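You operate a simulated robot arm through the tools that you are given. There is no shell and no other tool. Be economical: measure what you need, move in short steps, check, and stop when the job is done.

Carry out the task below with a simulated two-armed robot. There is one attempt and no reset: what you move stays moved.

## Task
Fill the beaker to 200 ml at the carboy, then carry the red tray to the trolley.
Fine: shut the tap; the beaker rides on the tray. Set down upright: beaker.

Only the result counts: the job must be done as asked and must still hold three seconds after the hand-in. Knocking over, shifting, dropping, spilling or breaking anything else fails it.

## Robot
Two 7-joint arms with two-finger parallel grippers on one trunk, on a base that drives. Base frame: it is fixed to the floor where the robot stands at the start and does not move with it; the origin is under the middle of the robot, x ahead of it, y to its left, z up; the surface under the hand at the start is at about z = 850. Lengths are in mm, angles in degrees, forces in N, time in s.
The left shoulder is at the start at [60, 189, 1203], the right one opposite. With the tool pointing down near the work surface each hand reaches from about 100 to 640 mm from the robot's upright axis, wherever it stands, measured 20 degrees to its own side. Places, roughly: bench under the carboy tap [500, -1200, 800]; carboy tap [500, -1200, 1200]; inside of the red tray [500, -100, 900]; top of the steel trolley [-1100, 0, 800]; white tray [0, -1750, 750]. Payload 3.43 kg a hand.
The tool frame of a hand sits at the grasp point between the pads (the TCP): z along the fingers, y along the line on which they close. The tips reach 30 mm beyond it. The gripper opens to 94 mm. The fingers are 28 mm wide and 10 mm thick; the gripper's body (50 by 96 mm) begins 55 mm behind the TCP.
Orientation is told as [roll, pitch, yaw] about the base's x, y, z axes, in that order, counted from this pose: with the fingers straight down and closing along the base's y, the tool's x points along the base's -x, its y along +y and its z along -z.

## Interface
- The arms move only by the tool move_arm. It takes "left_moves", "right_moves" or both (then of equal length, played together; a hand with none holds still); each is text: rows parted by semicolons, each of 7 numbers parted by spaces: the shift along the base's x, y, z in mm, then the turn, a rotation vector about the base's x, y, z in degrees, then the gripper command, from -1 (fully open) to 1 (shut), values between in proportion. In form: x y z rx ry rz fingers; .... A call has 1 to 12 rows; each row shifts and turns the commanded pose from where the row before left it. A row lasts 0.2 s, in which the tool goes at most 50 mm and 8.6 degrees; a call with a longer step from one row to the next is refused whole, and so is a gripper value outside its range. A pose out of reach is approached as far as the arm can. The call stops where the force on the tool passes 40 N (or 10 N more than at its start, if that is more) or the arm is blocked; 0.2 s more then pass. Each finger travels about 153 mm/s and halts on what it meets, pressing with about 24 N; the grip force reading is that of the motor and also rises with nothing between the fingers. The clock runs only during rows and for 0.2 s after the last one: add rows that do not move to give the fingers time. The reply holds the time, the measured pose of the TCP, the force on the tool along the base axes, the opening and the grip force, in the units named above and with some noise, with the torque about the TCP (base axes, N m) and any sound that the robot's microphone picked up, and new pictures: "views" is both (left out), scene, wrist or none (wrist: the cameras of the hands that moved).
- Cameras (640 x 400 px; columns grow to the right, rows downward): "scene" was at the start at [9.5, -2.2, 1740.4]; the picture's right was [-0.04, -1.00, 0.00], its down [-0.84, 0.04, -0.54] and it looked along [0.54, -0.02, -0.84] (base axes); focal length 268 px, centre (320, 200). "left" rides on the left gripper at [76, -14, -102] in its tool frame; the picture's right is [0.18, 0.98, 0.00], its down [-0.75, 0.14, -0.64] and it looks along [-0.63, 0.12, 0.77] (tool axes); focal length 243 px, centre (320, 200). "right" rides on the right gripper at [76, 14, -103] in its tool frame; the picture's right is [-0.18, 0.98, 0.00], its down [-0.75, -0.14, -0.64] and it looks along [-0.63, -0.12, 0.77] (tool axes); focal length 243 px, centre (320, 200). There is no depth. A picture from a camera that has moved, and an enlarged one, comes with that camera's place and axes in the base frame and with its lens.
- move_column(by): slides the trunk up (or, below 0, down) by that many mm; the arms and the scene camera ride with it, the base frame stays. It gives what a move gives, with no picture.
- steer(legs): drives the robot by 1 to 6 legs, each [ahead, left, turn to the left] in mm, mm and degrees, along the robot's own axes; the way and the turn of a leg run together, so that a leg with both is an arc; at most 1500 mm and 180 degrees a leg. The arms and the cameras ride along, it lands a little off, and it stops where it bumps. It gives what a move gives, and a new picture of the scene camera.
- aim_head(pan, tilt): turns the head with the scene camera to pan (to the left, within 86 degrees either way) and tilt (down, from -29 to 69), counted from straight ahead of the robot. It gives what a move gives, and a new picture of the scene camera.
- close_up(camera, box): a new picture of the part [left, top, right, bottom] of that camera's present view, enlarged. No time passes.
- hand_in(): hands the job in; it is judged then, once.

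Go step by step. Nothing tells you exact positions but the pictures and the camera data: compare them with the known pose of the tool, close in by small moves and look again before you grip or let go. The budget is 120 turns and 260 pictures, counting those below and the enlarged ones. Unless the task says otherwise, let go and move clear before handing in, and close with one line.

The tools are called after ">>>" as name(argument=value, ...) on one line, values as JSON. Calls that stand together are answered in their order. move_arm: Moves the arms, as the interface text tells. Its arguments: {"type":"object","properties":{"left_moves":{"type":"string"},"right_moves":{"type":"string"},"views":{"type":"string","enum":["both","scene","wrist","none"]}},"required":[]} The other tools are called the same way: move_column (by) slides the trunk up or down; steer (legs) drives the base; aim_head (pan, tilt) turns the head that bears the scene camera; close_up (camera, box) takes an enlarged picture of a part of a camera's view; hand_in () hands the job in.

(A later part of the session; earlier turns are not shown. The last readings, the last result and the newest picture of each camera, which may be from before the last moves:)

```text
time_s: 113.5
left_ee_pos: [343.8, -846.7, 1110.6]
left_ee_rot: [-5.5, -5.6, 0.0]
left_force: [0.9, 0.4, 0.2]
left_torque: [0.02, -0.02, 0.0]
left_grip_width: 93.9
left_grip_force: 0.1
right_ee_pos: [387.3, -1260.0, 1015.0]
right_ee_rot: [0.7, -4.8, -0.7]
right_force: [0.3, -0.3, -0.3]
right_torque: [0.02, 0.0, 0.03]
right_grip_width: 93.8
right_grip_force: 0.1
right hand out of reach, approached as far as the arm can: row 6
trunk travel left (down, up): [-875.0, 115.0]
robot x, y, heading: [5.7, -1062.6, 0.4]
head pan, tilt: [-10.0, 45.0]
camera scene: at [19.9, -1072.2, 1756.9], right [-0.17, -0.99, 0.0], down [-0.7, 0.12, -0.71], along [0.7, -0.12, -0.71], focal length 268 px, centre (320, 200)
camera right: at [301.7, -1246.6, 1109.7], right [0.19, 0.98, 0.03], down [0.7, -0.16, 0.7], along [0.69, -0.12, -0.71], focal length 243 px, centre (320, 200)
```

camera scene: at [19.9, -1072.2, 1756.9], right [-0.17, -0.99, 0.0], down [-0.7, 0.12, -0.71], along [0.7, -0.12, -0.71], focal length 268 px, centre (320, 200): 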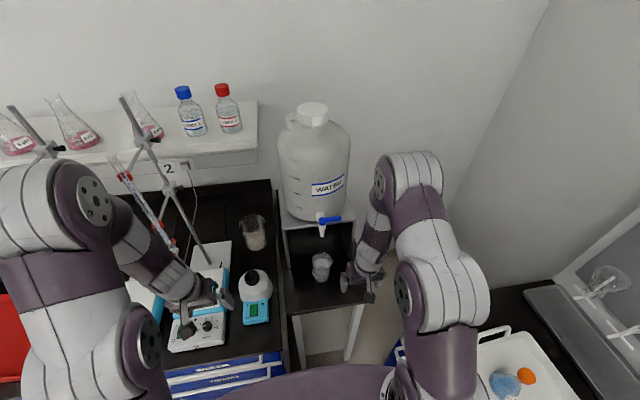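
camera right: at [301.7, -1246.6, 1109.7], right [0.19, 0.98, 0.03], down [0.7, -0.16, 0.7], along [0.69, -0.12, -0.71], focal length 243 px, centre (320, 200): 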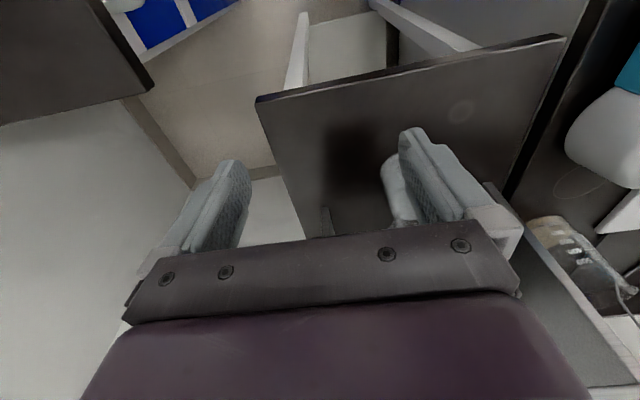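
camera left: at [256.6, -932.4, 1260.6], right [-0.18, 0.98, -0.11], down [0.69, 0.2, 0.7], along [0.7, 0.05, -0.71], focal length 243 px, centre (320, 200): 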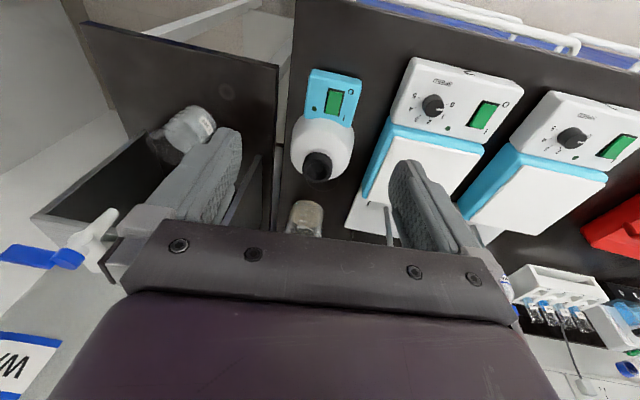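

>>> move_arm(right_moves="1 -2 0 0 -7.6 0 -1;1 -2 0 0 -7.6 0 -1;1 -2 0 0 -7.6 0 -1;1 0 0 0 -7.6 0 -1;1 0 0 0 -7.6 0 -1;1 0 0 0 -7.6 0 -1;0 0 -8 0 0 0 -1;0 0 -10 0 0 0 -1;0 0 0 0 0 0 -1")

```text
time_s: 115.5
left_ee_pos: [344.2, -847.2, 1108.8]
left_ee_rot: [-5.4, -5.7, 0.1]
left_force: [0.4, -0.1, -0.2]
left_torque: [0.02, 0.0, -0.01]
left_grip_width: 94.3
left_grip_force: 0.1
right_ee_pos: [386.3, -1232.9, 994.1]
right_ee_rot: [10.5, -34.4, -1.9]
right_force: [0.0, -1.0, 0.5]
right_torque: [-0.01, 0.02, 0.0]
right_grip_width: 93.8
right_grip_force: 0.0
right hand out of reach, approached as far as the arm can: row 2, 3, 4, 5
trunk travel left (down, up): [-875.0, 115.0]
robot x, y, heading: [1.9, -1060.1, 0.2]
head pan, tilt: [-10.0, 45.0]
camera scene: at [20.2, -1072.4, 1756.9], right [-0.17, -0.99, 0.0], down [-0.7, 0.12, -0.71], along [0.7, -0.12, -0.71], focal length 268 px, centre (320, 200)
camera right: at [263.3, -1233.7, 1036.2], right [0.08, 0.96, 0.25], down [0.27, -0.27, 0.93], along [0.96, -0.01, -0.28], focal length 243 px, centre (320, 200)
```

scene: 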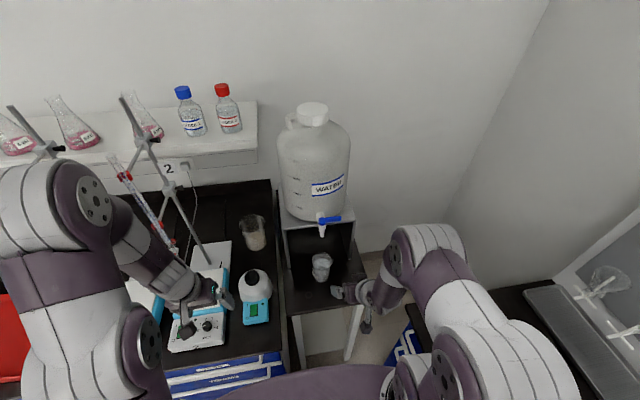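
right: 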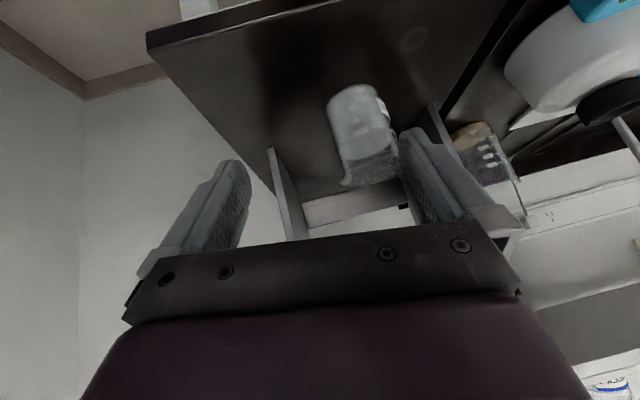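

Tilting this close to the body hits limits. I'll back the robot 80 mm away from the bench to give the arm room.

>>> steer(legs=[[-80, 0, 0]])

>>> move_arm(right_moves="25 5 6 -2 -4 0 -1;25 5 6 -2 -4 0 -1;25 5 6 -2 -4 0 -1;25 5 6 -2 -4 0 -1;10 5 6 0 0 0 -1;0 0 0 0 0 0 -1", views="wrist")

```text
time_s: 116.6
left_ee_pos: [267.5, -848.2, 1109.3]
left_ee_rot: [-5.5, -5.6, 0.0]
left_force: [-1.0, -0.4, 0.2]
left_torque: [0.02, -0.01, -0.01]
left_grip_width: 94.2
left_grip_force: 0.0
right_ee_pos: [308.6, -1233.7, 992.2]
right_ee_rot: [10.5, -34.1, -1.8]
right_force: [0.2, -0.3, -0.3]
right_torque: [-0.01, -0.05, -0.02]
right_grip_width: 94.2
right_grip_force: 0.1
trunk travel left (down, up): [-875.0, 115.0]
robot x, y, heading: [-80.5, -1058.1, 0.6]
head pan, tilt: [-10.0, 45.0]
camera scene: at [-55.2, -1072.7, 1756.8], right [-0.17, -0.99, 0.0], down [-0.7, 0.12, -0.71], along [0.7, -0.12, -0.71], focal length 268 px, centre (320, 200)
```

scene: 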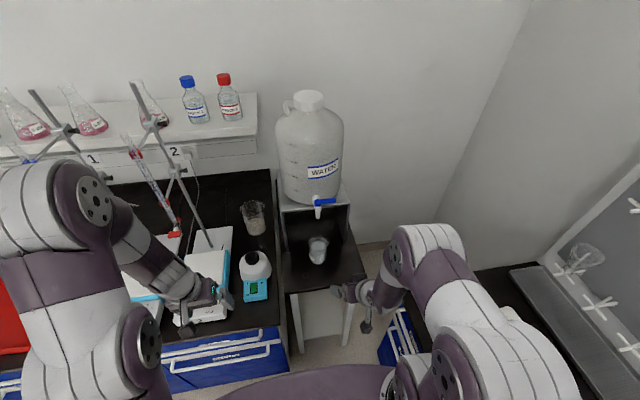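

```text
time_s: 118.0
left_ee_pos: [264.6, -849.0, 1109.1]
left_ee_rot: [-5.5, -5.7, 0.0]
left_force: [0.2, 0.2, 0.5]
left_torque: [-0.02, 0.0, -0.01]
left_grip_width: 94.1
left_grip_force: 0.1
right_ee_pos: [414.8, -1211.4, 1023.6]
right_ee_rot: [-1.0, -50.2, 6.0]
right_force: [0.3, 0.0, -0.7]
right_torque: [0.0, -0.02, 0.02]
right_grip_width: 93.9
right_grip_force: 0.0
trunk travel left (down, up): [-875.0, 115.0]
robot x, y, heading: [-77.7, -1059.0, 0.2]
head pan, tilt: [-10.0, 45.0]
camera right: at [285.3, -1208.5, 1031.0], right [0.03, 0.99, 0.13], down [0.0, -0.13, 0.99], along [1.0, -0.03, -0.01], focal length 243 px, centre (320, 200)
```

right: 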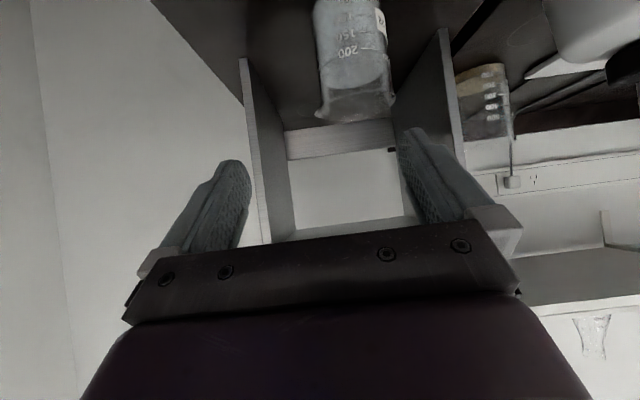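

Now the pose is clean. Sliding over in front of the beaker.

>>> move_arm(right_moves="3.5 22 -10 0 0 -3 -1;3.5 22 -10 0 0 -3 -1;0 0 0 0 0 0 -1", views="wrist")

```text
time_s: 118.8
left_ee_pos: [264.3, -849.1, 1109.3]
left_ee_rot: [-5.3, -5.6, 0.0]
left_force: [0.3, 0.3, 0.5]
left_torque: [0.02, 0.02, 0.01]
left_grip_width: 94.1
left_grip_force: 0.0
right_ee_pos: [423.3, -1164.8, 1003.4]
right_ee_rot: [-0.9, -50.1, -0.2]
right_force: [0.3, -0.4, 0.3]
right_torque: [0.01, -0.02, -0.01]
right_grip_width: 94.1
right_grip_force: 0.1
trunk travel left (down, up): [-875.0, 115.0]
robot x, y, heading: [-78.4, -1061.1, 0.2]
head pan, tilt: [-10.0, 45.0]
camera right: at [294.4, -1148.1, 1010.3], right [0.13, 0.98, 0.13], down [-0.01, -0.13, 0.99], along [0.99, -0.13, -0.01], focal length 243 px, centre (320, 200)
```

right: 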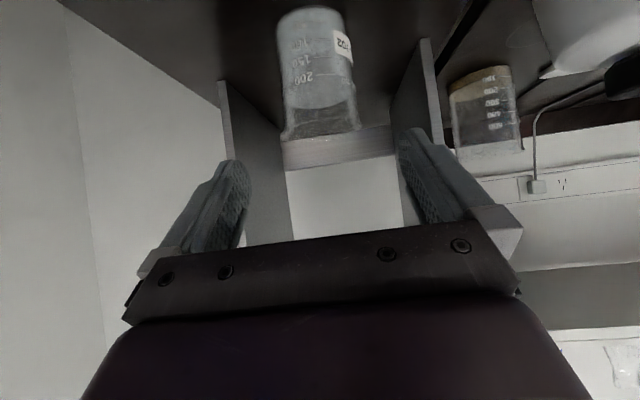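

>>> move_arm(right_moves="20 -1 -17 0 0 0 -1;20 -1 -17 0 0 0 -1;20 -1 -17 0 0 0 -1;0 0 0 0 0 0 -1", views="wrist")

```text
time_s: 119.8
left_ee_pos: [265.0, -847.2, 1110.4]
left_ee_rot: [-5.4, -5.7, 0.0]
left_force: [0.8, 1.0, -0.2]
left_torque: [-0.01, 0.01, 0.02]
left_grip_width: 93.9
left_grip_force: 0.0
right_ee_pos: [483.9, -1164.7, 950.4]
right_ee_rot: [-1.0, -50.1, 0.0]
right_force: [0.0, -1.2, -1.0]
right_torque: [-0.01, 0.02, 0.02]
right_grip_width: 94.1
right_grip_force: 0.1
trunk travel left (down, up): [-875.0, 115.0]
robot x, y, heading: [-77.4, -1059.2, 0.2]
head pan, tilt: [-10.0, 45.0]
camera right: at [355.0, -1148.7, 957.9], right [0.13, 0.98, 0.13], down [-0.01, -0.13, 0.99], along [0.99, -0.13, -0.01], focal length 243 px, centre (320, 200)
```

right: 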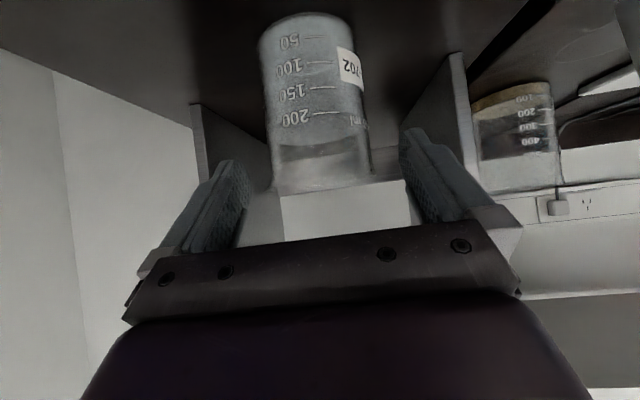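

>>> move_arm(right_moves="10 -3 -8 0 0 0 -1;10 -1 -8 0 0 0 -1;11 0 -9 0 0 0 -1;10 0 -8 0 0 0 -1;0 0 0 0 0 0 -1", views="wrist")

```text
time_s: 121.0
left_ee_pos: [264.6, -848.5, 1109.2]
left_ee_rot: [-5.4, -5.7, 0.0]
left_force: [0.1, -0.8, -0.3]
left_torque: [0.02, 0.0, -0.02]
left_grip_width: 94.1
left_grip_force: 0.0
right_ee_pos: [525.0, -1170.4, 918.9]
right_ee_rot: [-1.0, -50.1, -0.1]
right_force: [-0.7, 0.4, 0.1]
right_torque: [-0.02, 0.04, 0.02]
right_grip_width: 94.2
right_grip_force: 0.1
trunk travel left (down, up): [-875.0, 115.0]
robot x, y, heading: [-76.8, -1058.4, 0.3]
head pan, tilt: [-10.0, 45.0]
camera right: at [396.5, -1154.6, 926.5], right [0.13, 0.98, 0.13], down [-0.01, -0.13, 0.99], along [0.99, -0.13, -0.01], focal length 243 px, centre (320, 200)
```

right: 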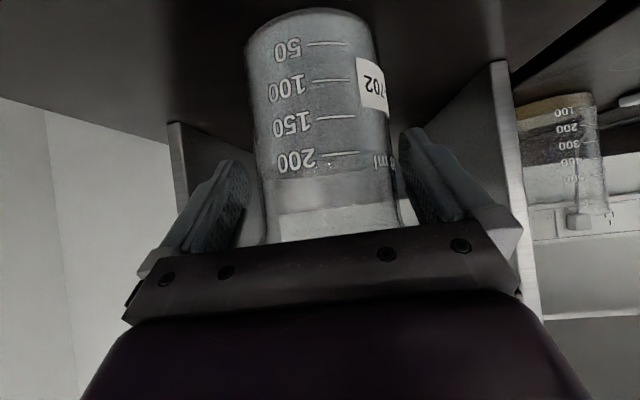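

Well centred. Closing the grip, then a close look at the level.

>>> move_arm(right_moves="0 1 0 0 0 0 -0.5;0 0 0 0 0 0 0.2;0 0 0 0 0 0 0.6;0 0 0 0 0 0 1;0 0 0 0 0 0 1", views="none")

>>> close_up(camera="right", box=[240, 80, 400, 240])

```text
time_s: 122.2
left_ee_pos: [264.9, -848.5, 1110.3]
left_ee_rot: [-5.4, -5.7, 0.0]
left_force: [-0.3, 0.1, -0.8]
left_torque: [0.02, 0.0, 0.01]
left_grip_width: 94.2
left_grip_force: 0.0
right_ee_pos: [525.7, -1169.4, 919.5]
right_ee_rot: [-0.9, -50.2, -0.1]
right_force: [0.3, -2.4, 3.1]
right_torque: [0.01, -0.02, -0.04]
right_grip_width: 70.8
right_grip_force: 24.0
trunk travel left (down, up): [-875.0, 115.0]
robot x, y, heading: [-77.4, -1058.1, -0.1]
head pan, tilt: [-10.0, 45.0]
```

```text
2.50 times, centred on (320, 160) of right
camera zoom: at [397.5, -1153.5, 926.7], right [0.13, 0.98, 0.13], down [-0.01, -0.13, 0.99], along [0.99, -0.13, -0.01], focal length 606 px, centre (320, 300)
```

zoom: 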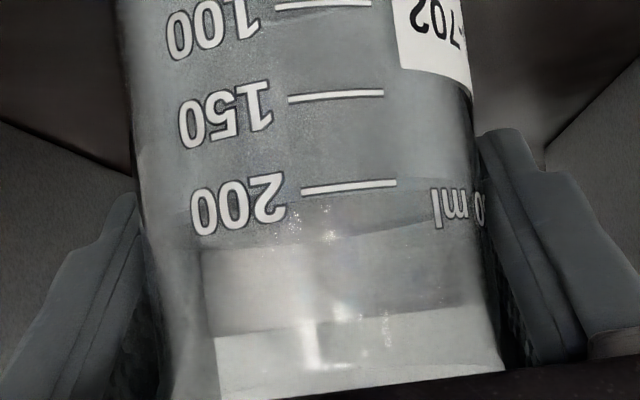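

The surface sits at the 200 line. Lifting gently, then backing the robot straight out from under the tap.

>>> move_arm(right_moves="0 0 8 0 0 0 1;0 0 12 0 0 0 1;0 0 12 0 0 0 1;-12 0 0 0 0 0 1;-12 0 0 0 0 0 1;-12 0 0 0 0 0 1;-12 0 0 0 0 0 1;-12 0 0 0 0 0 1;0 0 0 0 0 0 1", views="both")

```text
time_s: 124.2
left_ee_pos: [266.0, -847.3, 1109.2]
left_ee_rot: [-5.3, -5.7, -0.1]
left_force: [0.4, -0.3, 0.2]
left_torque: [0.01, 0.02, -0.02]
left_grip_width: 93.9
left_grip_force: 0.1
right_ee_pos: [466.5, -1168.4, 951.8]
right_ee_rot: [-1.0, -50.0, -0.2]
right_force: [-0.4, -0.3, -3.3]
right_torque: [0.0, 0.02, 0.03]
right_grip_width: 70.7
right_grip_force: 24.5
trunk travel left (down, up): [-875.0, 115.0]
robot x, y, heading: [-77.8, -1060.2, 0.4]
head pan, tilt: [-10.0, 45.0]
camera scene: at [-57.4, -1072.8, 1756.8], right [-0.17, -0.99, 0.0], down [-0.7, 0.12, -0.71], along [0.7, -0.12, -0.71], focal length 268 px, centre (320, 200)
camera right: at [337.5, -1153.4, 959.4], right [0.13, 0.98, 0.13], down [-0.01, -0.13, 0.99], along [0.99, -0.13, -0.01], focal length 243 px, centre (320, 200)
```

scene: 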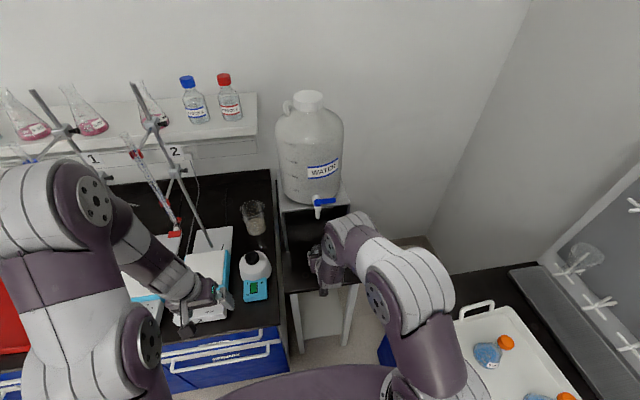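
right: 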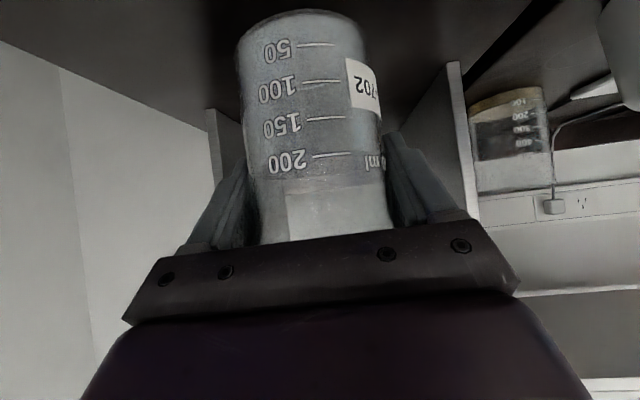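

Level still at 200 and the beaker is secure (3.3 N). Driving back 250 mm and left toward the tray.

>>> steer(legs=[[-250, 0, 0], [0, 500, 0], [0, 500, 0]])

>>> aim_head(pan=0, tilt=40)

```text
time_s: 131.1
left_ee_pos: [18.2, 149.3, 1109.7]
left_ee_rot: [-5.4, -5.7, -0.2]
left_force: [-0.5, -0.5, 0.7]
left_torque: [0.02, -0.02, 0.0]
left_grip_width: 93.7
left_grip_force: 0.0
right_ee_pos: [216.2, -172.7, 952.5]
right_ee_rot: [-0.8, -50.2, -0.5]
right_force: [0.1, 0.3, -3.5]
right_torque: [-0.01, 0.01, -0.01]
right_grip_width: 70.7
right_grip_force: 24.3
trunk travel left (down, up): [-875.0, 115.0]
robot x, y, heading: [-328.7, -55.1, -0.0]
head pan, tilt: [-10.0, 45.0]
camera scene: at [-307.4, -73.4, 1756.8], right [-0.18, -0.98, 0.0], down [-0.7, 0.12, -0.71], along [0.7, -0.12, -0.71], focal length 268 px, centre (320, 200)
```

scene: 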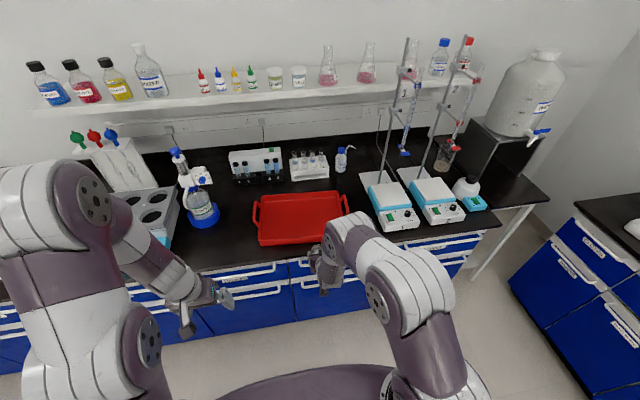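

```text
time_s: 131.8
left_ee_pos: [16.9, 150.7, 1110.5]
left_ee_rot: [-5.4, -5.7, -0.3]
left_force: [0.5, 0.2, 0.1]
left_torque: [0.03, 0.0, -0.02]
left_grip_width: 94.0
left_grip_force: 0.2
right_ee_pos: [216.2, -173.0, 952.0]
right_ee_rot: [-1.1, -50.1, -0.5]
right_force: [0.6, 0.2, -3.6]
right_torque: [-0.01, 0.03, -0.02]
right_grip_width: 70.8
right_grip_force: 23.7
trunk travel left (down, up): [-875.0, 115.0]
robot x, y, heading: [-325.8, -62.2, 0.1]
head pan, tilt: [0.0, 40.0]
camera scene: at [-302.4, -57.8, 1764.1], right [0.0, -1.0, 0.0], down [-0.64, 0.0, -0.77], along [0.77, 0.0, -0.64], focal length 268 px, centre (320, 200)
```

scene: 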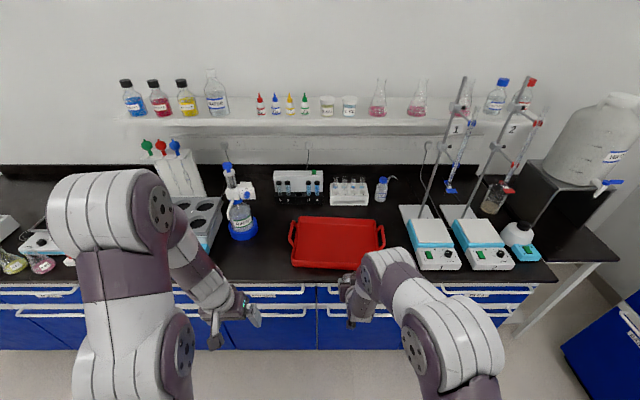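

>>> close_up(camera="scene", box=[280, 205, 400, 280])

```text
5.33 times, centred on (340, 242) of scene
camera zoom: at [-302.4, -57.8, 1764.1], right [0.0, -1.0, 0.0], down [-0.64, 0.0, -0.77], along [0.77, 0.0, -0.64], focal length 1428 px, centre (213, -27)
```

zoom: 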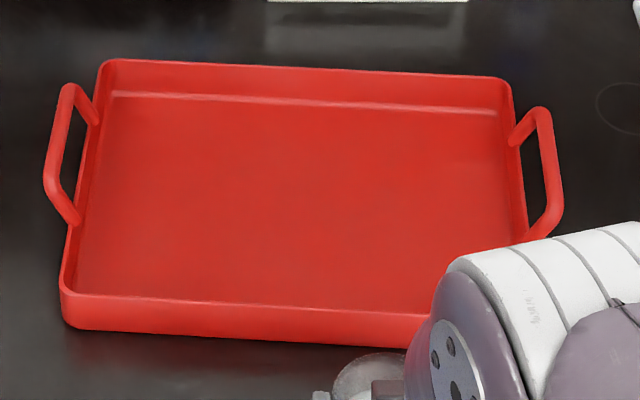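

Tray centre is about [494, -130], with handle bars at roughly [507, 69] and [483, -330], z ≈ 915. I'll raise the beaker, then drive forward so it hangs over the tray.

>>> move_arm(right_moves="0 5 10 0 0 0 1;0 6 10 0 0 0 1;0 6 10 0 0 0 1;0 6 10 0 0 0 1;0 6 10 0 0 0 1;0 6 5 0 0 0 1;0 0 0 0 0 0 1", views="none")

>>> steer(legs=[[200, 0, 0]])

```text
time_s: 133.4
left_ee_pos: [17.0, 150.4, 1109.1]
left_ee_rot: [-5.4, -5.6, -0.3]
left_force: [-0.4, 0.0, 0.2]
left_torque: [-0.02, -0.01, -0.02]
left_grip_width: 94.3
left_grip_force: 0.2
right_ee_pos: [215.8, -137.9, 1006.0]
right_ee_rot: [-1.0, -50.2, -0.6]
right_force: [0.1, 0.1, -3.2]
right_torque: [-0.05, 0.0, 0.0]
right_grip_width: 70.7
right_grip_force: 24.3
trunk travel left (down, up): [-875.0, 115.0]
robot x, y, heading: [-330.3, -59.5, 0.0]
head pan, tilt: [0.0, 40.0]
```

```text
time_s: 135.0
left_ee_pos: [222.5, 149.7, 1109.6]
left_ee_rot: [-5.4, -5.8, -0.3]
left_force: [0.3, 0.0, 0.4]
left_torque: [-0.04, -0.03, -0.05]
left_grip_width: 94.0
left_grip_force: 0.0
right_ee_pos: [420.9, -137.0, 1007.6]
right_ee_rot: [-1.1, -50.2, -0.4]
right_force: [-1.3, 0.0, -4.2]
right_torque: [-0.02, 0.02, -0.01]
right_grip_width: 70.8
right_grip_force: 23.8
trunk travel left (down, up): [-875.0, 115.0]
robot x, y, heading: [-117.1, -63.4, 0.0]
head pan, tilt: [0.0, 40.0]
camera scene: at [-97.2, -58.8, 1764.2], right [0.0, -1.0, 0.0], down [-0.64, 0.0, -0.77], along [0.77, 0.0, -0.64], focal length 268 px, centre (320, 200)
```

scene: 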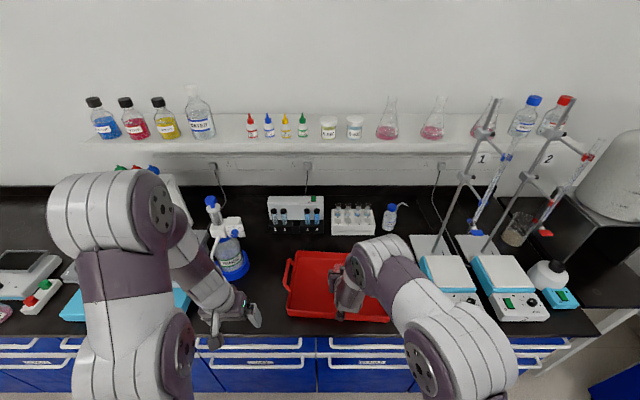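

>>> move_arm(right_moves="11 0 0 0 0 0 1;13 0 0 0 0 0 1;13 0 0 0 0 0 1;13 0 0 0 0 0 1;13 0 0 0 0 0 1;0 0 -12 0 0 0 1;0 0 -14 0 0 0 1;0 0 -14 0 0 0 1;0 0 -14 0 0 0 1;0 0 -10 0 0 0 1;0 0 0 0 0 0 1")

>>> close_up(camera="scene", box=[270, 240, 400, 325])

```text
time_s: 137.4
left_ee_pos: [224.7, 148.8, 1109.3]
left_ee_rot: [-5.4, -5.6, -0.3]
left_force: [0.3, 0.8, 0.1]
left_torque: [0.02, 0.01, 0.02]
left_grip_width: 94.2
left_grip_force: 0.0
right_ee_pos: [486.4, -135.5, 943.2]
right_ee_rot: [-1.0, -50.0, -0.4]
right_force: [1.2, -0.2, -2.9]
right_torque: [0.02, 0.03, 0.02]
right_grip_width: 70.8
right_grip_force: 23.9
trunk travel left (down, up): [-875.0, 115.0]
robot x, y, heading: [-123.5, -62.6, -0.2]
head pan, tilt: [0.0, 40.0]
camera scene: at [-95.2, -58.8, 1764.1], right [0.0, -1.0, 0.0], down [-0.64, 0.0, -0.77], along [0.77, 0.0, -0.64], focal length 268 px, centre (320, 200)
camera right: at [356.9, -119.4, 951.1], right [0.14, 0.98, 0.13], down [-0.01, -0.13, 0.99], along [0.99, -0.14, -0.01], focal length 243 px, centre (320, 200)
```

scene: 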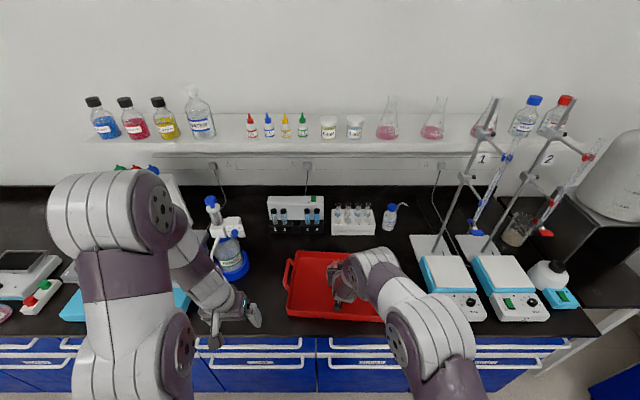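
right: 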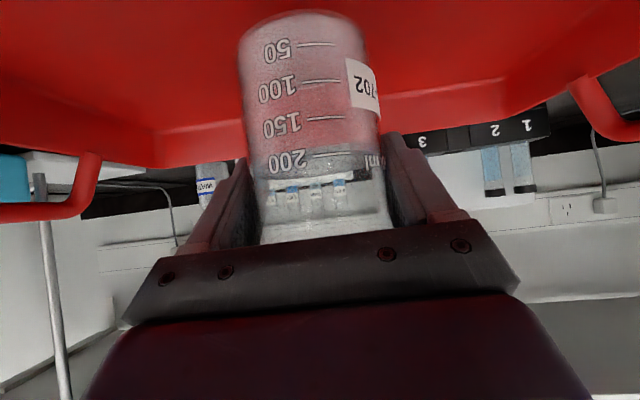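

```text
4.71 times, centred on (335, 282) of scene
camera zoom: at [-95.2, -58.8, 1764.1], right [0.0, -1.0, 0.0], down [-0.64, 0.0, -0.77], along [0.77, 0.0, -0.64], focal length 1260 px, centre (249, -188)
```

zoom: 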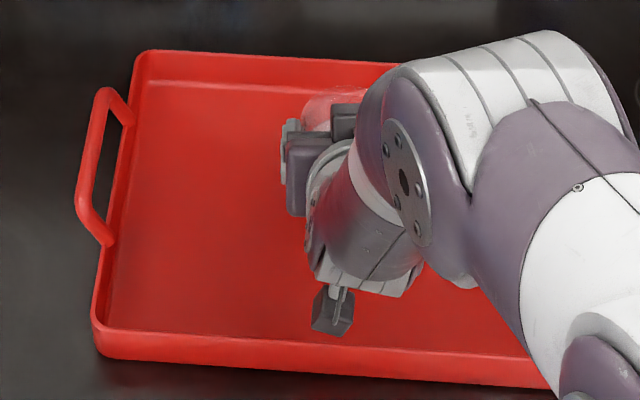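

Lowering onto the tray floor carefully until contact.

>>> move_arm(right_moves="0 0 -6 0 0 0 1;0 0 -5 0 0 0 1;0 0 -2 0 0 0 1;0 0 -1.5 0 0 0 1;0 0 0 0 0 0 1", views="wrist")

```text
time_s: 138.6
left_ee_pos: [224.5, 149.7, 1109.5]
left_ee_rot: [-5.4, -5.7, -0.4]
left_force: [0.3, -0.6, 0.6]
left_torque: [-0.01, 0.01, 0.0]
left_grip_width: 93.8
left_grip_force: 0.0
right_ee_pos: [484.3, -135.1, 928.9]
right_ee_rot: [-1.0, -50.1, -0.4]
right_force: [-0.5, -0.2, -3.2]
right_torque: [-0.01, 0.02, 0.02]
right_grip_width: 70.8
right_grip_force: 24.2
trunk travel left (down, up): [-875.0, 115.0]
robot x, y, heading: [-122.9, -60.5, -0.0]
head pan, tilt: [0.0, 40.0]
camera right: at [356.9, -119.2, 935.9], right [0.14, 0.98, 0.13], down [-0.01, -0.13, 0.99], along [0.99, -0.14, -0.01], focal length 243 px, centre (320, 200)
```

right: 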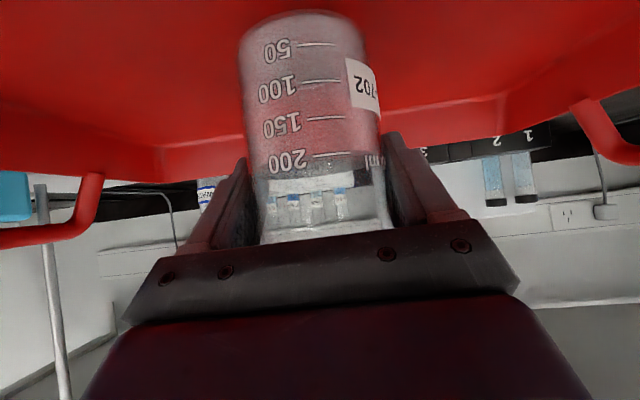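

>>> move_arm(right_moves="0 0 -1 0 0 0 1;0 0 -1 0 0 0 1;0 0 -1 0 0 0 1;0 0 0 0 0 0 1", views="none")

```text
time_s: 139.6
left_ee_pos: [224.2, 149.8, 1109.7]
left_ee_rot: [-5.4, -5.6, -0.3]
left_force: [0.9, 0.4, -0.2]
left_torque: [-0.02, 0.03, 0.02]
left_grip_width: 94.1
left_grip_force: 0.1
right_ee_pos: [484.5, -137.1, 925.1]
right_ee_rot: [-1.0, -50.1, -0.4]
right_force: [-0.9, 0.0, -2.3]
right_torque: [0.01, -0.03, 0.0]
right_grip_width: 70.8
right_grip_force: 24.3
trunk travel left (down, up): [-875.0, 115.0]
robot x, y, heading: [-117.7, -60.2, -0.2]
head pan, tilt: [0.0, 40.0]
```

>>> move_arm(right_moves="0 0 -1 0 0 0 1;0 0 -1 0 0 0 1;0 0 0 0 0 0 1", views="none")

```text
time_s: 140.4
left_ee_pos: [223.8, 149.3, 1110.4]
left_ee_rot: [-5.4, -5.8, -0.3]
left_force: [0.0, 1.0, -0.4]
left_torque: [0.01, 0.01, 0.01]
left_grip_width: 94.2
left_grip_force: 0.0
right_ee_pos: [485.1, -137.4, 925.2]
right_ee_rot: [-0.9, -50.3, -0.5]
right_force: [0.9, -3.1, 5.6]
right_torque: [0.07, -0.09, -0.05]
right_grip_width: 70.9
right_grip_force: 23.5
trunk travel left (down, up): [-875.0, 115.0]
robot x, y, heading: [-121.0, -64.3, -0.1]
head pan, tilt: [0.0, 40.0]
```

Contact with the tray floor. Releasing and backing off along the finger axis.

>>> move_arm(right_moves="0 0 0 0 0 0 0.6;0 0 0 0 0 0 0.2;0 0 0 0 0 0 -0.5;0 0 0 0 0 0 -1;0 0 0 0 0 0 -1;-12 0 10 0 0 0 -1;-20 0 17 0 0 0 -1;-24 0 20 0 0 0 -1;-24 0 20 0 0 0 -1;-20 0 17 0 0 0 -1;0 0 0 0 0 0 -1")

```text
time_s: 142.8
left_ee_pos: [225.3, 148.9, 1109.6]
left_ee_rot: [-5.4, -5.7, -0.4]
left_force: [-0.2, -0.2, -0.5]
left_torque: [0.02, 0.03, -0.01]
left_grip_width: 93.9
left_grip_force: 0.0
right_ee_pos: [384.6, -139.9, 1004.9]
right_ee_rot: [-1.0, -50.1, -0.3]
right_force: [0.2, 0.0, 0.2]
right_torque: [-0.03, 0.0, -0.01]
right_grip_width: 94.1
right_grip_force: 0.1
trunk travel left (down, up): [-875.0, 115.0]
robot x, y, heading: [-119.7, -60.7, -0.2]
head pan, tilt: [0.0, 40.0]
camera scene: at [-95.0, -58.8, 1764.1], right [0.0, -1.0, 0.0], down [-0.64, 0.0, -0.77], along [0.77, 0.0, -0.64], focal length 268 px, centre (320, 200)
camera right: at [255.2, -123.2, 1013.0], right [0.14, 0.98, 0.13], down [-0.01, -0.13, 0.99], along [0.99, -0.14, -0.01], focal length 243 px, centre (320, 200)
```

scene: 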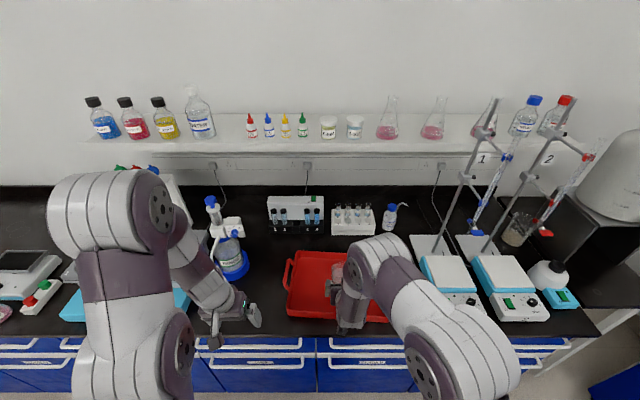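
right: 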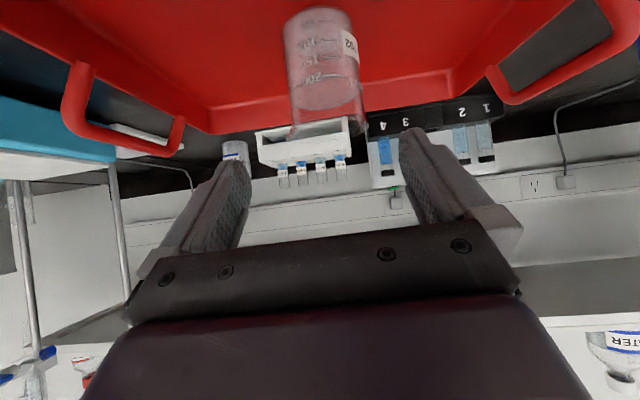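

The beaker stands in the tray. From two views the handle bars are at about [456, -320, 937] (right) and [488, 62, 937] (left), tray rim z ≈ 910. I'll straighten both hands above the tray sides.

>>> move_arm(right_moves="5 -25 10 0 8.34 0 -1;5 -25 10 0 8.34 0 -1;5 -25 10 0 8.34 0 -1;5 -25 10 0 8.34 0 -1;5 -25 10 0 8.34 0 -1;5 -25 10 0.9 8.34 0 -1;0 0 0 0 0 0 -1", left_moves="30 -12 0 2.7 2.85 0 -1;30 -12 0 2.7 2.85 0 -1;35 -12 0 0 0 0 -1;35 -12 0 0 0 0 -1;35 -12 -5 0 0 0 -1;35 -12 -5 0 0 0 -1;0 0 0 0 0 0 -1")

```text
time_s: 144.4
left_ee_pos: [302.5, 84.7, 1018.9]
left_ee_rot: [-3.0, -3.3, -0.5]
left_force: [0.8, -0.4, -0.5]
left_torque: [-0.01, -0.02, 0.02]
left_grip_width: 94.1
left_grip_force: 0.0
left hand out of reach, approached as far as the arm can: row 1, 2, 3, 4, 5, 6
right_ee_pos: [401.6, -270.2, 1046.5]
right_ee_rot: [-5.5, -13.1, -0.6]
right_force: [0.5, 0.1, -0.4]
right_torque: [-0.02, -0.02, -0.05]
right_grip_width: 94.0
right_grip_force: 0.1
right hand out of reach, approached as far as the arm can: row 4, 5, 6
trunk travel left (down, up): [-875.0, 115.0]
robot x, y, heading: [-120.8, -61.2, -0.0]
head pan, tilt: [0.0, 40.0]
camera scene: at [-95.0, -58.1, 1764.1], right [0.0, -1.0, 0.0], down [-0.64, 0.0, -0.77], along [0.77, 0.0, -0.64], focal length 268 px, centre (320, 200)
camera right: at [303.5, -245.3, 1127.1], right [0.21, 0.98, -0.05], down [0.59, -0.09, 0.81], along [0.78, -0.2, -0.59], focal length 243 px, centre (320, 200)
camera left: at [220.7, 74.9, 1117.1], right [-0.17, 0.98, -0.06], down [0.72, 0.17, 0.68], along [0.68, 0.07, -0.73], focal length 243 px, centre (320, 200)
```

scene: 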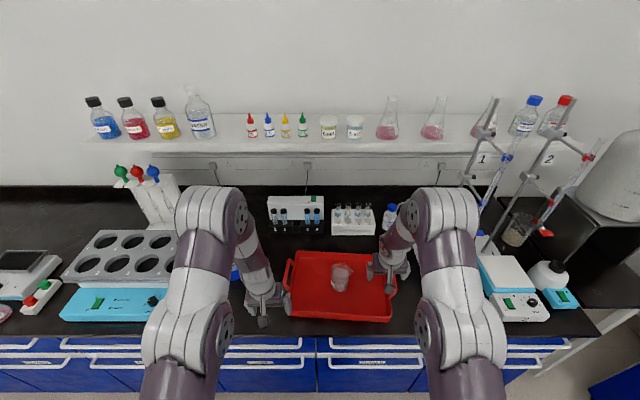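
right: 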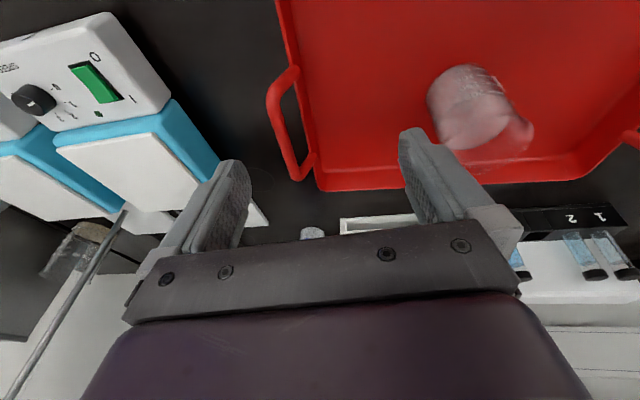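
left: 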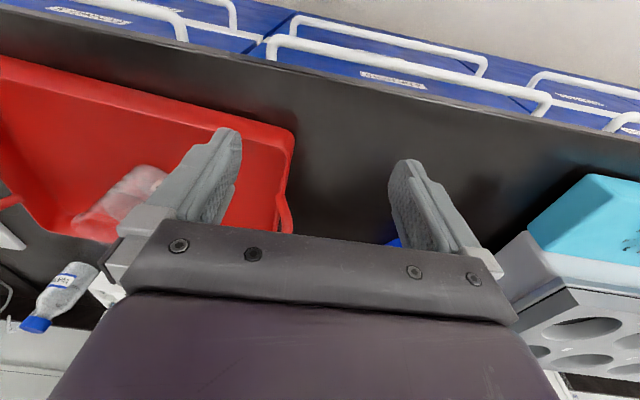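

I'll bring the robot forward 110 mm and right 70 mm so both handles come into comfortable reach.

>>> steer(legs=[[110, -70, 0]])

>>> aim_head(pan=0, tilt=55)

```text
time_s: 145.7
left_ee_pos: [411.3, 17.2, 1021.2]
left_ee_rot: [-3.0, -3.4, -0.4]
left_force: [-0.2, 0.1, -0.4]
left_torque: [0.02, -0.03, 0.02]
left_grip_width: 94.0
left_grip_force: 0.1
right_ee_pos: [510.5, -336.5, 1046.4]
right_ee_rot: [-5.4, -13.2, -0.5]
right_force: [-0.5, 0.6, 1.1]
right_torque: [-0.01, 0.04, -0.02]
right_grip_width: 94.0
right_grip_force: 0.0
trunk travel left (down, up): [-875.0, 115.0]
robot x, y, heading: [-7.3, -131.8, 0.1]
head pan, tilt: [0.0, 40.0]
camera scene: at [12.4, -125.9, 1764.2], right [0.0, -1.0, 0.0], down [-0.64, 0.0, -0.77], along [0.77, 0.0, -0.64], focal length 268 px, centre (320, 200)
```

scene: 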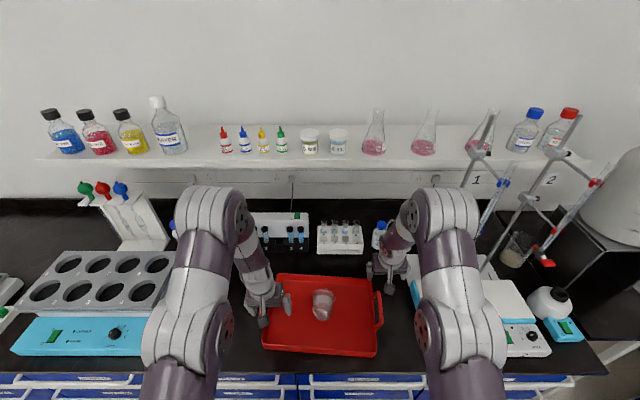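

```text
time_s: 146.5
left_ee_pos: [412.5, 17.3, 1019.3]
left_ee_rot: [-3.0, -3.3, -0.3]
left_force: [-0.3, 0.2, -0.1]
left_torque: [-0.01, 0.02, -0.01]
left_grip_width: 94.1
left_grip_force: 0.0
right_ee_pos: [511.7, -337.9, 1046.1]
right_ee_rot: [-5.3, -13.2, -0.3]
right_force: [-0.1, 0.6, -0.5]
right_torque: [0.01, -0.01, 0.02]
right_grip_width: 94.2
right_grip_force: 0.1
trunk travel left (down, up): [-875.0, 115.0]
robot x, y, heading: [-13.8, -129.0, 0.1]
head pan, tilt: [0.0, 55.0]
camera scene: at [2.5, -128.0, 1743.5], right [0.0, -1.0, 0.0], down [-0.82, 0.0, -0.57], along [0.57, 0.0, -0.82], focal length 268 px, centre (320, 200)
```

scene: 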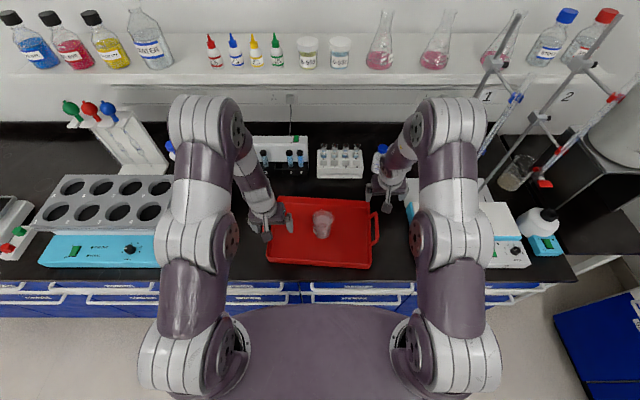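

>>> move_arm(right_moves="-14 4 -9 1.3 3.3 -1.1 -1;-14 4 -9 1.3 3.3 -1.1 -1;-13 4 -9 1.3 3.3 -1 -1;-13 4 -9 1.3 3.3 -1 -1;0 0 0 0 0 0 -1", left_moves="19 12 -2 0.8 0.8 -1 -1;19 12 -2 0.8 0.8 -1 -1;19 12 -2 0.7 0.8 -1 -1;19 11 -2 0.7 0.9 -1 -1;0 0 0 0 0 0 -1")

>>> close_up(camera="scene", box=[220, 150, 420, 275])

```text
time_s: 147.7
left_ee_pos: [435.1, 34.5, 983.1]
left_ee_rot: [-0.1, -8.0, -3.2]
left_force: [0.4, 0.0, -0.9]
left_torque: [0.02, 0.02, 0.02]
left_grip_width: 94.0
left_grip_force: 0.1
left hand out of reach, approached as far as the arm can: row 1, 2, 3, 4
right_ee_pos: [444.7, -342.6, 999.8]
right_ee_rot: [-3.3, -6.5, -3.9]
right_force: [0.2, 0.0, 0.4]
right_torque: [-0.04, 0.0, 0.02]
right_grip_width: 93.9
right_grip_force: 0.1
right hand out of reach, approached as far as the arm can: row 2, 3, 4
trunk travel left (down, up): [-875.0, 115.0]
robot x, y, heading: [-11.0, -129.2, -0.3]
head pan, tilt: [0.0, 55.0]
camera scene: at [1.6, -127.0, 1743.4], right [0.0, -1.0, 0.0], down [-0.82, 0.0, -0.57], along [0.57, 0.0, -0.82], focal length 268 px, centre (320, 200)
camera right: at [359.4, -318.1, 1092.4], right [0.26, 0.97, -0.03], down [0.67, -0.15, 0.73], along [0.7, -0.21, -0.68], focal length 243 px, centre (320, 200)
camera left: at [344.2, 23.2, 1073.2], right [-0.13, 0.99, -0.03], down [0.66, 0.1, 0.74], along [0.74, 0.08, -0.67], focal length 243 px, centre (320, 200)
```

scene: 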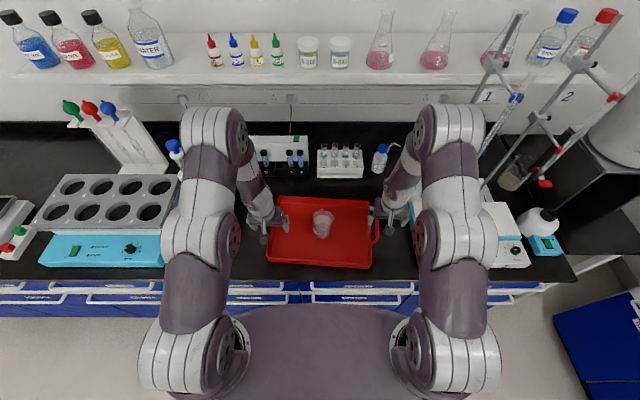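
right: 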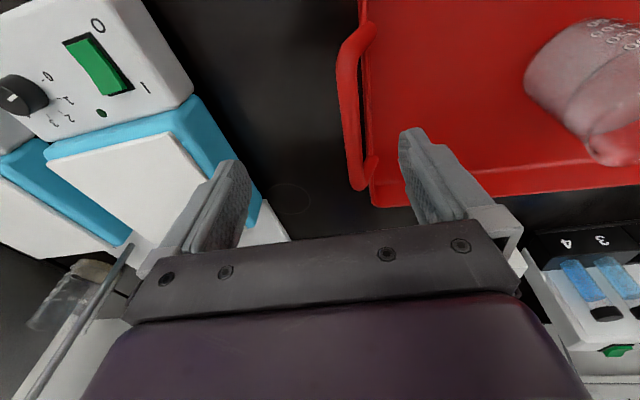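
left: 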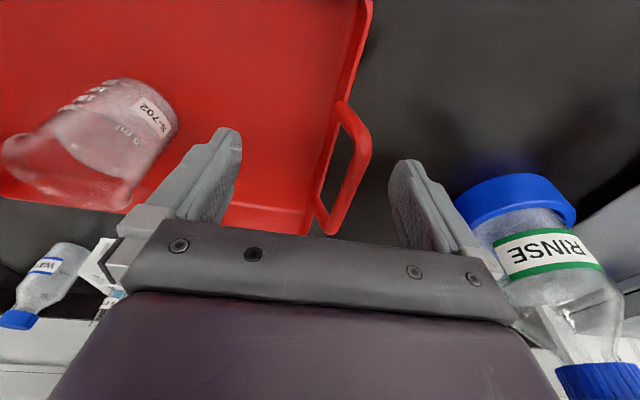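

```text
3.20 times, centred on (320, 212) of scene
camera zoom: at [1.6, -127.0, 1743.4], right [0.0, -1.0, 0.0], down [-0.82, 0.0, -0.57], along [0.57, 0.0, -0.82], focal length 857 px, centre (320, 160)
```

zoom: 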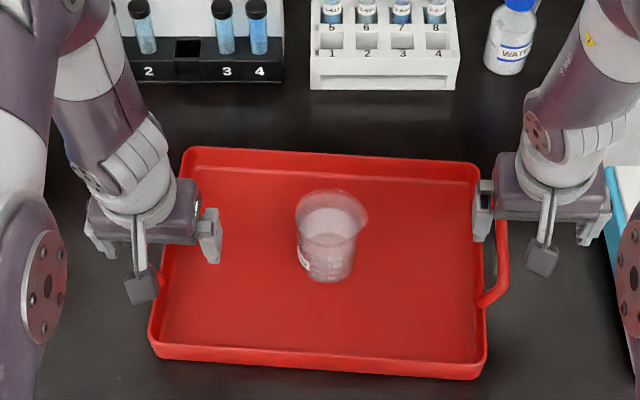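

High, close-in hand poses hit the arm's limits; raising the trunk helps and it can also do the lifting later. Raising 60 mm, then re-aiming the hands.

>>> move_column(by=60)

>>> move_arm(right_moves="3 5 -12 0.8 1.6 0 -1;3 5 -12 0.8 1.6 0 -1;3 5 -12 0.8 1.6 0 -1;3 5 -12 0.8 1.6 0 -1;0 0 0 0 0 0 -1", left_moves="13 7 -8 0 2 -0.3 -1;13 7 -8 0 2 -0.3 -1;13 7 -8 0 2 -0.3 -1;13 7 -8 0 2 -0.3 -1;0 0 0 0 0 0 -1")

```text
time_s: 148.7
left_ee_pos: [435.2, 33.8, 1042.4]
left_ee_rot: [0.0, -7.8, -3.2]
left_force: [-0.2, -0.7, 0.3]
left_torque: [-0.01, 0.01, 0.03]
left_grip_width: 94.1
left_grip_force: 0.0
right_ee_pos: [446.1, -344.6, 1058.7]
right_ee_rot: [-3.2, -6.5, -3.8]
right_force: [-0.4, 0.1, 0.3]
right_torque: [0.0, 0.03, 0.0]
right_grip_width: 93.9
right_grip_force: 0.1
trunk travel left (down, up): [-935.0, 55.0]
robot x, y, heading: [-13.9, -124.3, 0.1]
head pan, tilt: [0.0, 55.0]
```

```text
time_s: 149.9
left_ee_pos: [457.9, 65.0, 1004.4]
left_ee_rot: [7.2, -5.6, -3.7]
left_force: [-0.8, -0.3, -0.1]
left_torque: [-0.02, -0.01, 0.0]
left_grip_width: 94.4
left_grip_force: 0.1
left hand out of reach, approached as far as the arm can: row 1, 2, 3, 4
right_ee_pos: [446.9, -348.5, 1035.3]
right_ee_rot: [-1.1, -9.5, -3.9]
right_force: [0.6, -1.4, 0.4]
right_torque: [-0.01, 0.02, -0.03]
right_grip_width: 94.0
right_grip_force: 0.1
right hand out of reach, approached as far as the arm can: row 2, 3, 4
trunk travel left (down, up): [-935.0, 55.0]
robot x, y, heading: [-14.1, -127.0, -0.2]
head pan, tilt: [0.0, 55.0]
camera scene: at [2.8, -126.9, 1803.4], right [0.0, -1.0, 0.0], down [-0.82, 0.0, -0.57], along [0.57, 0.0, -0.82], focal length 268 px, centre (320, 200)
camera right: at [354.1, -326.5, 1122.5], right [0.25, 0.97, 0.01], down [0.63, -0.17, 0.76], along [0.74, -0.18, -0.65], focal length 243 px, centre (320, 200)
camera left: at [369.6, 42.4, 1096.5], right [-0.13, 0.99, 0.1], down [0.69, 0.02, 0.72], along [0.71, 0.17, -0.68], focal length 243 px, centre (320, 200)
```

scene: 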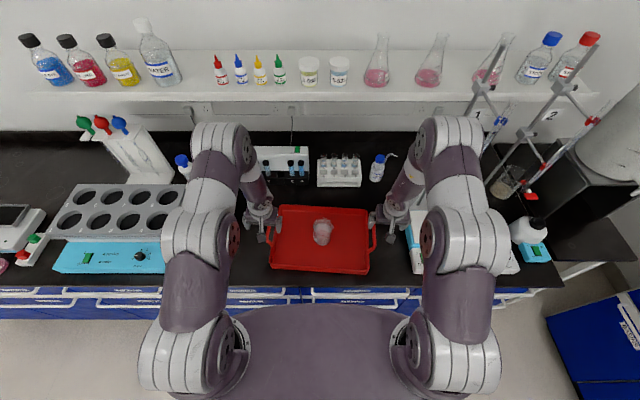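
right: 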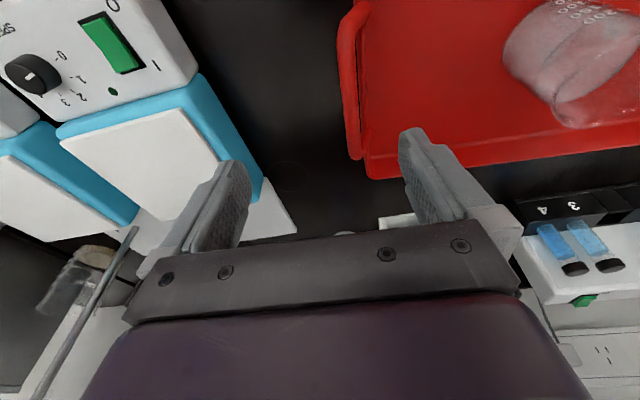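
left: 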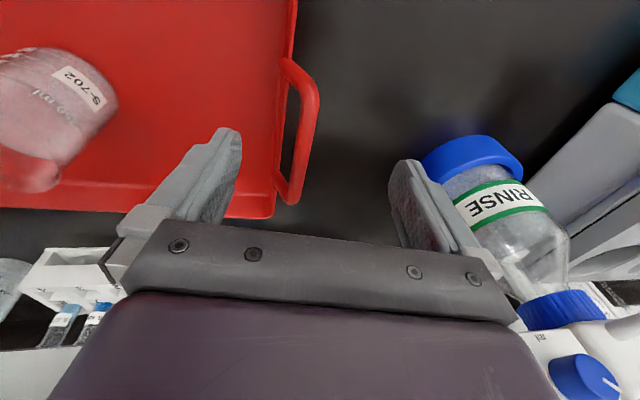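

Those limits come from forcing the fingers exactly vertical; a forward slant of about 15° is fine for gripping bars that run along x. Moving with that slant.

>>> move_arm(right_moves="3 7 -12 0.3 -2 0 -1;3 7 -12 0.3 -2 0 -1;3 6 -12 0.3 -2 0 -1;2 6 -12 0.3 -2 0 -1;0 0 0 0 0 0 -1", left_moves="8 0 -4 -1.8 -3 0 -1;8 0 -4 -1.8 -3 0 -1;8 0 -4 -1.8 -3 0 -1;7 0 -4 -1.8 -3 0 -1;0 0 0 0 0 0 -1")

```text
time_s: 151.1
left_ee_pos: [486.4, 70.5, 993.8]
left_ee_rot: [2.0, -13.9, -2.7]
left_force: [-0.4, 0.1, 1.3]
left_torque: [0.03, 0.01, -0.02]
left_grip_width: 94.1
left_grip_force: 0.0
left hand out of reach, approached as far as the arm can: row 1
right_ee_pos: [391.7, -340.4, 946.5]
right_ee_rot: [1.2, -7.8, -4.1]
right_force: [-0.2, -0.2, 0.6]
right_torque: [0.02, -0.01, 0.0]
right_grip_width: 94.0
right_grip_force: 0.0
right hand out of reach, approached as far as the arm can: row 1
trunk travel left (down, up): [-935.0, 55.0]
robot x, y, heading: [-9.3, -128.4, 0.1]
head pan, tilt: [0.0, 55.0]
camera scene: at [1.5, -126.3, 1803.4], right [0.0, -1.0, 0.0], down [-0.82, 0.0, -0.57], along [0.57, 0.0, -0.82], focal length 268 px, centre (320, 200)
camera right: at [302.9, -321.9, 1038.6], right [0.25, 0.97, 0.05], down [0.65, -0.2, 0.74], along [0.72, -0.15, -0.68], focal length 243 px, centre (320, 200)
camera left: at [387.1, 55.7, 1073.7], right [-0.14, 0.99, -0.01], down [0.58, 0.09, 0.81], along [0.8, 0.11, -0.59], focal length 243 px, centre (320, 200)
```

scene: 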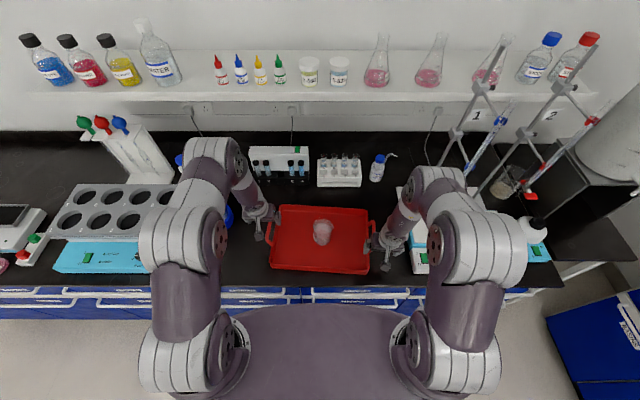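
right: 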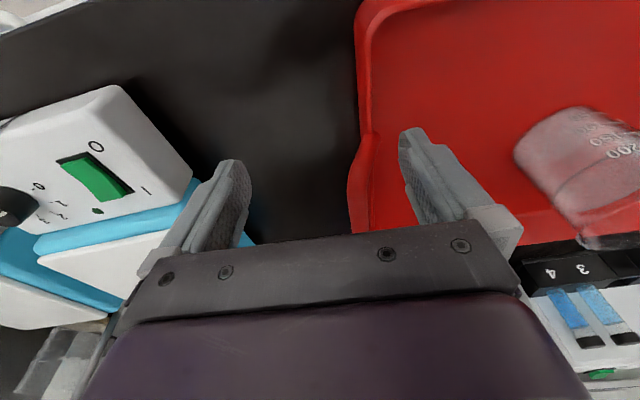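
left: 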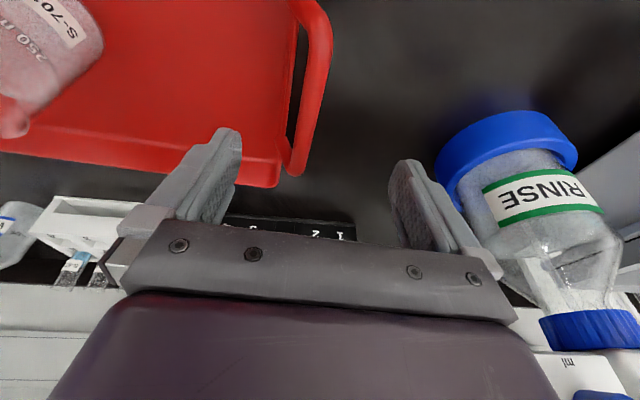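

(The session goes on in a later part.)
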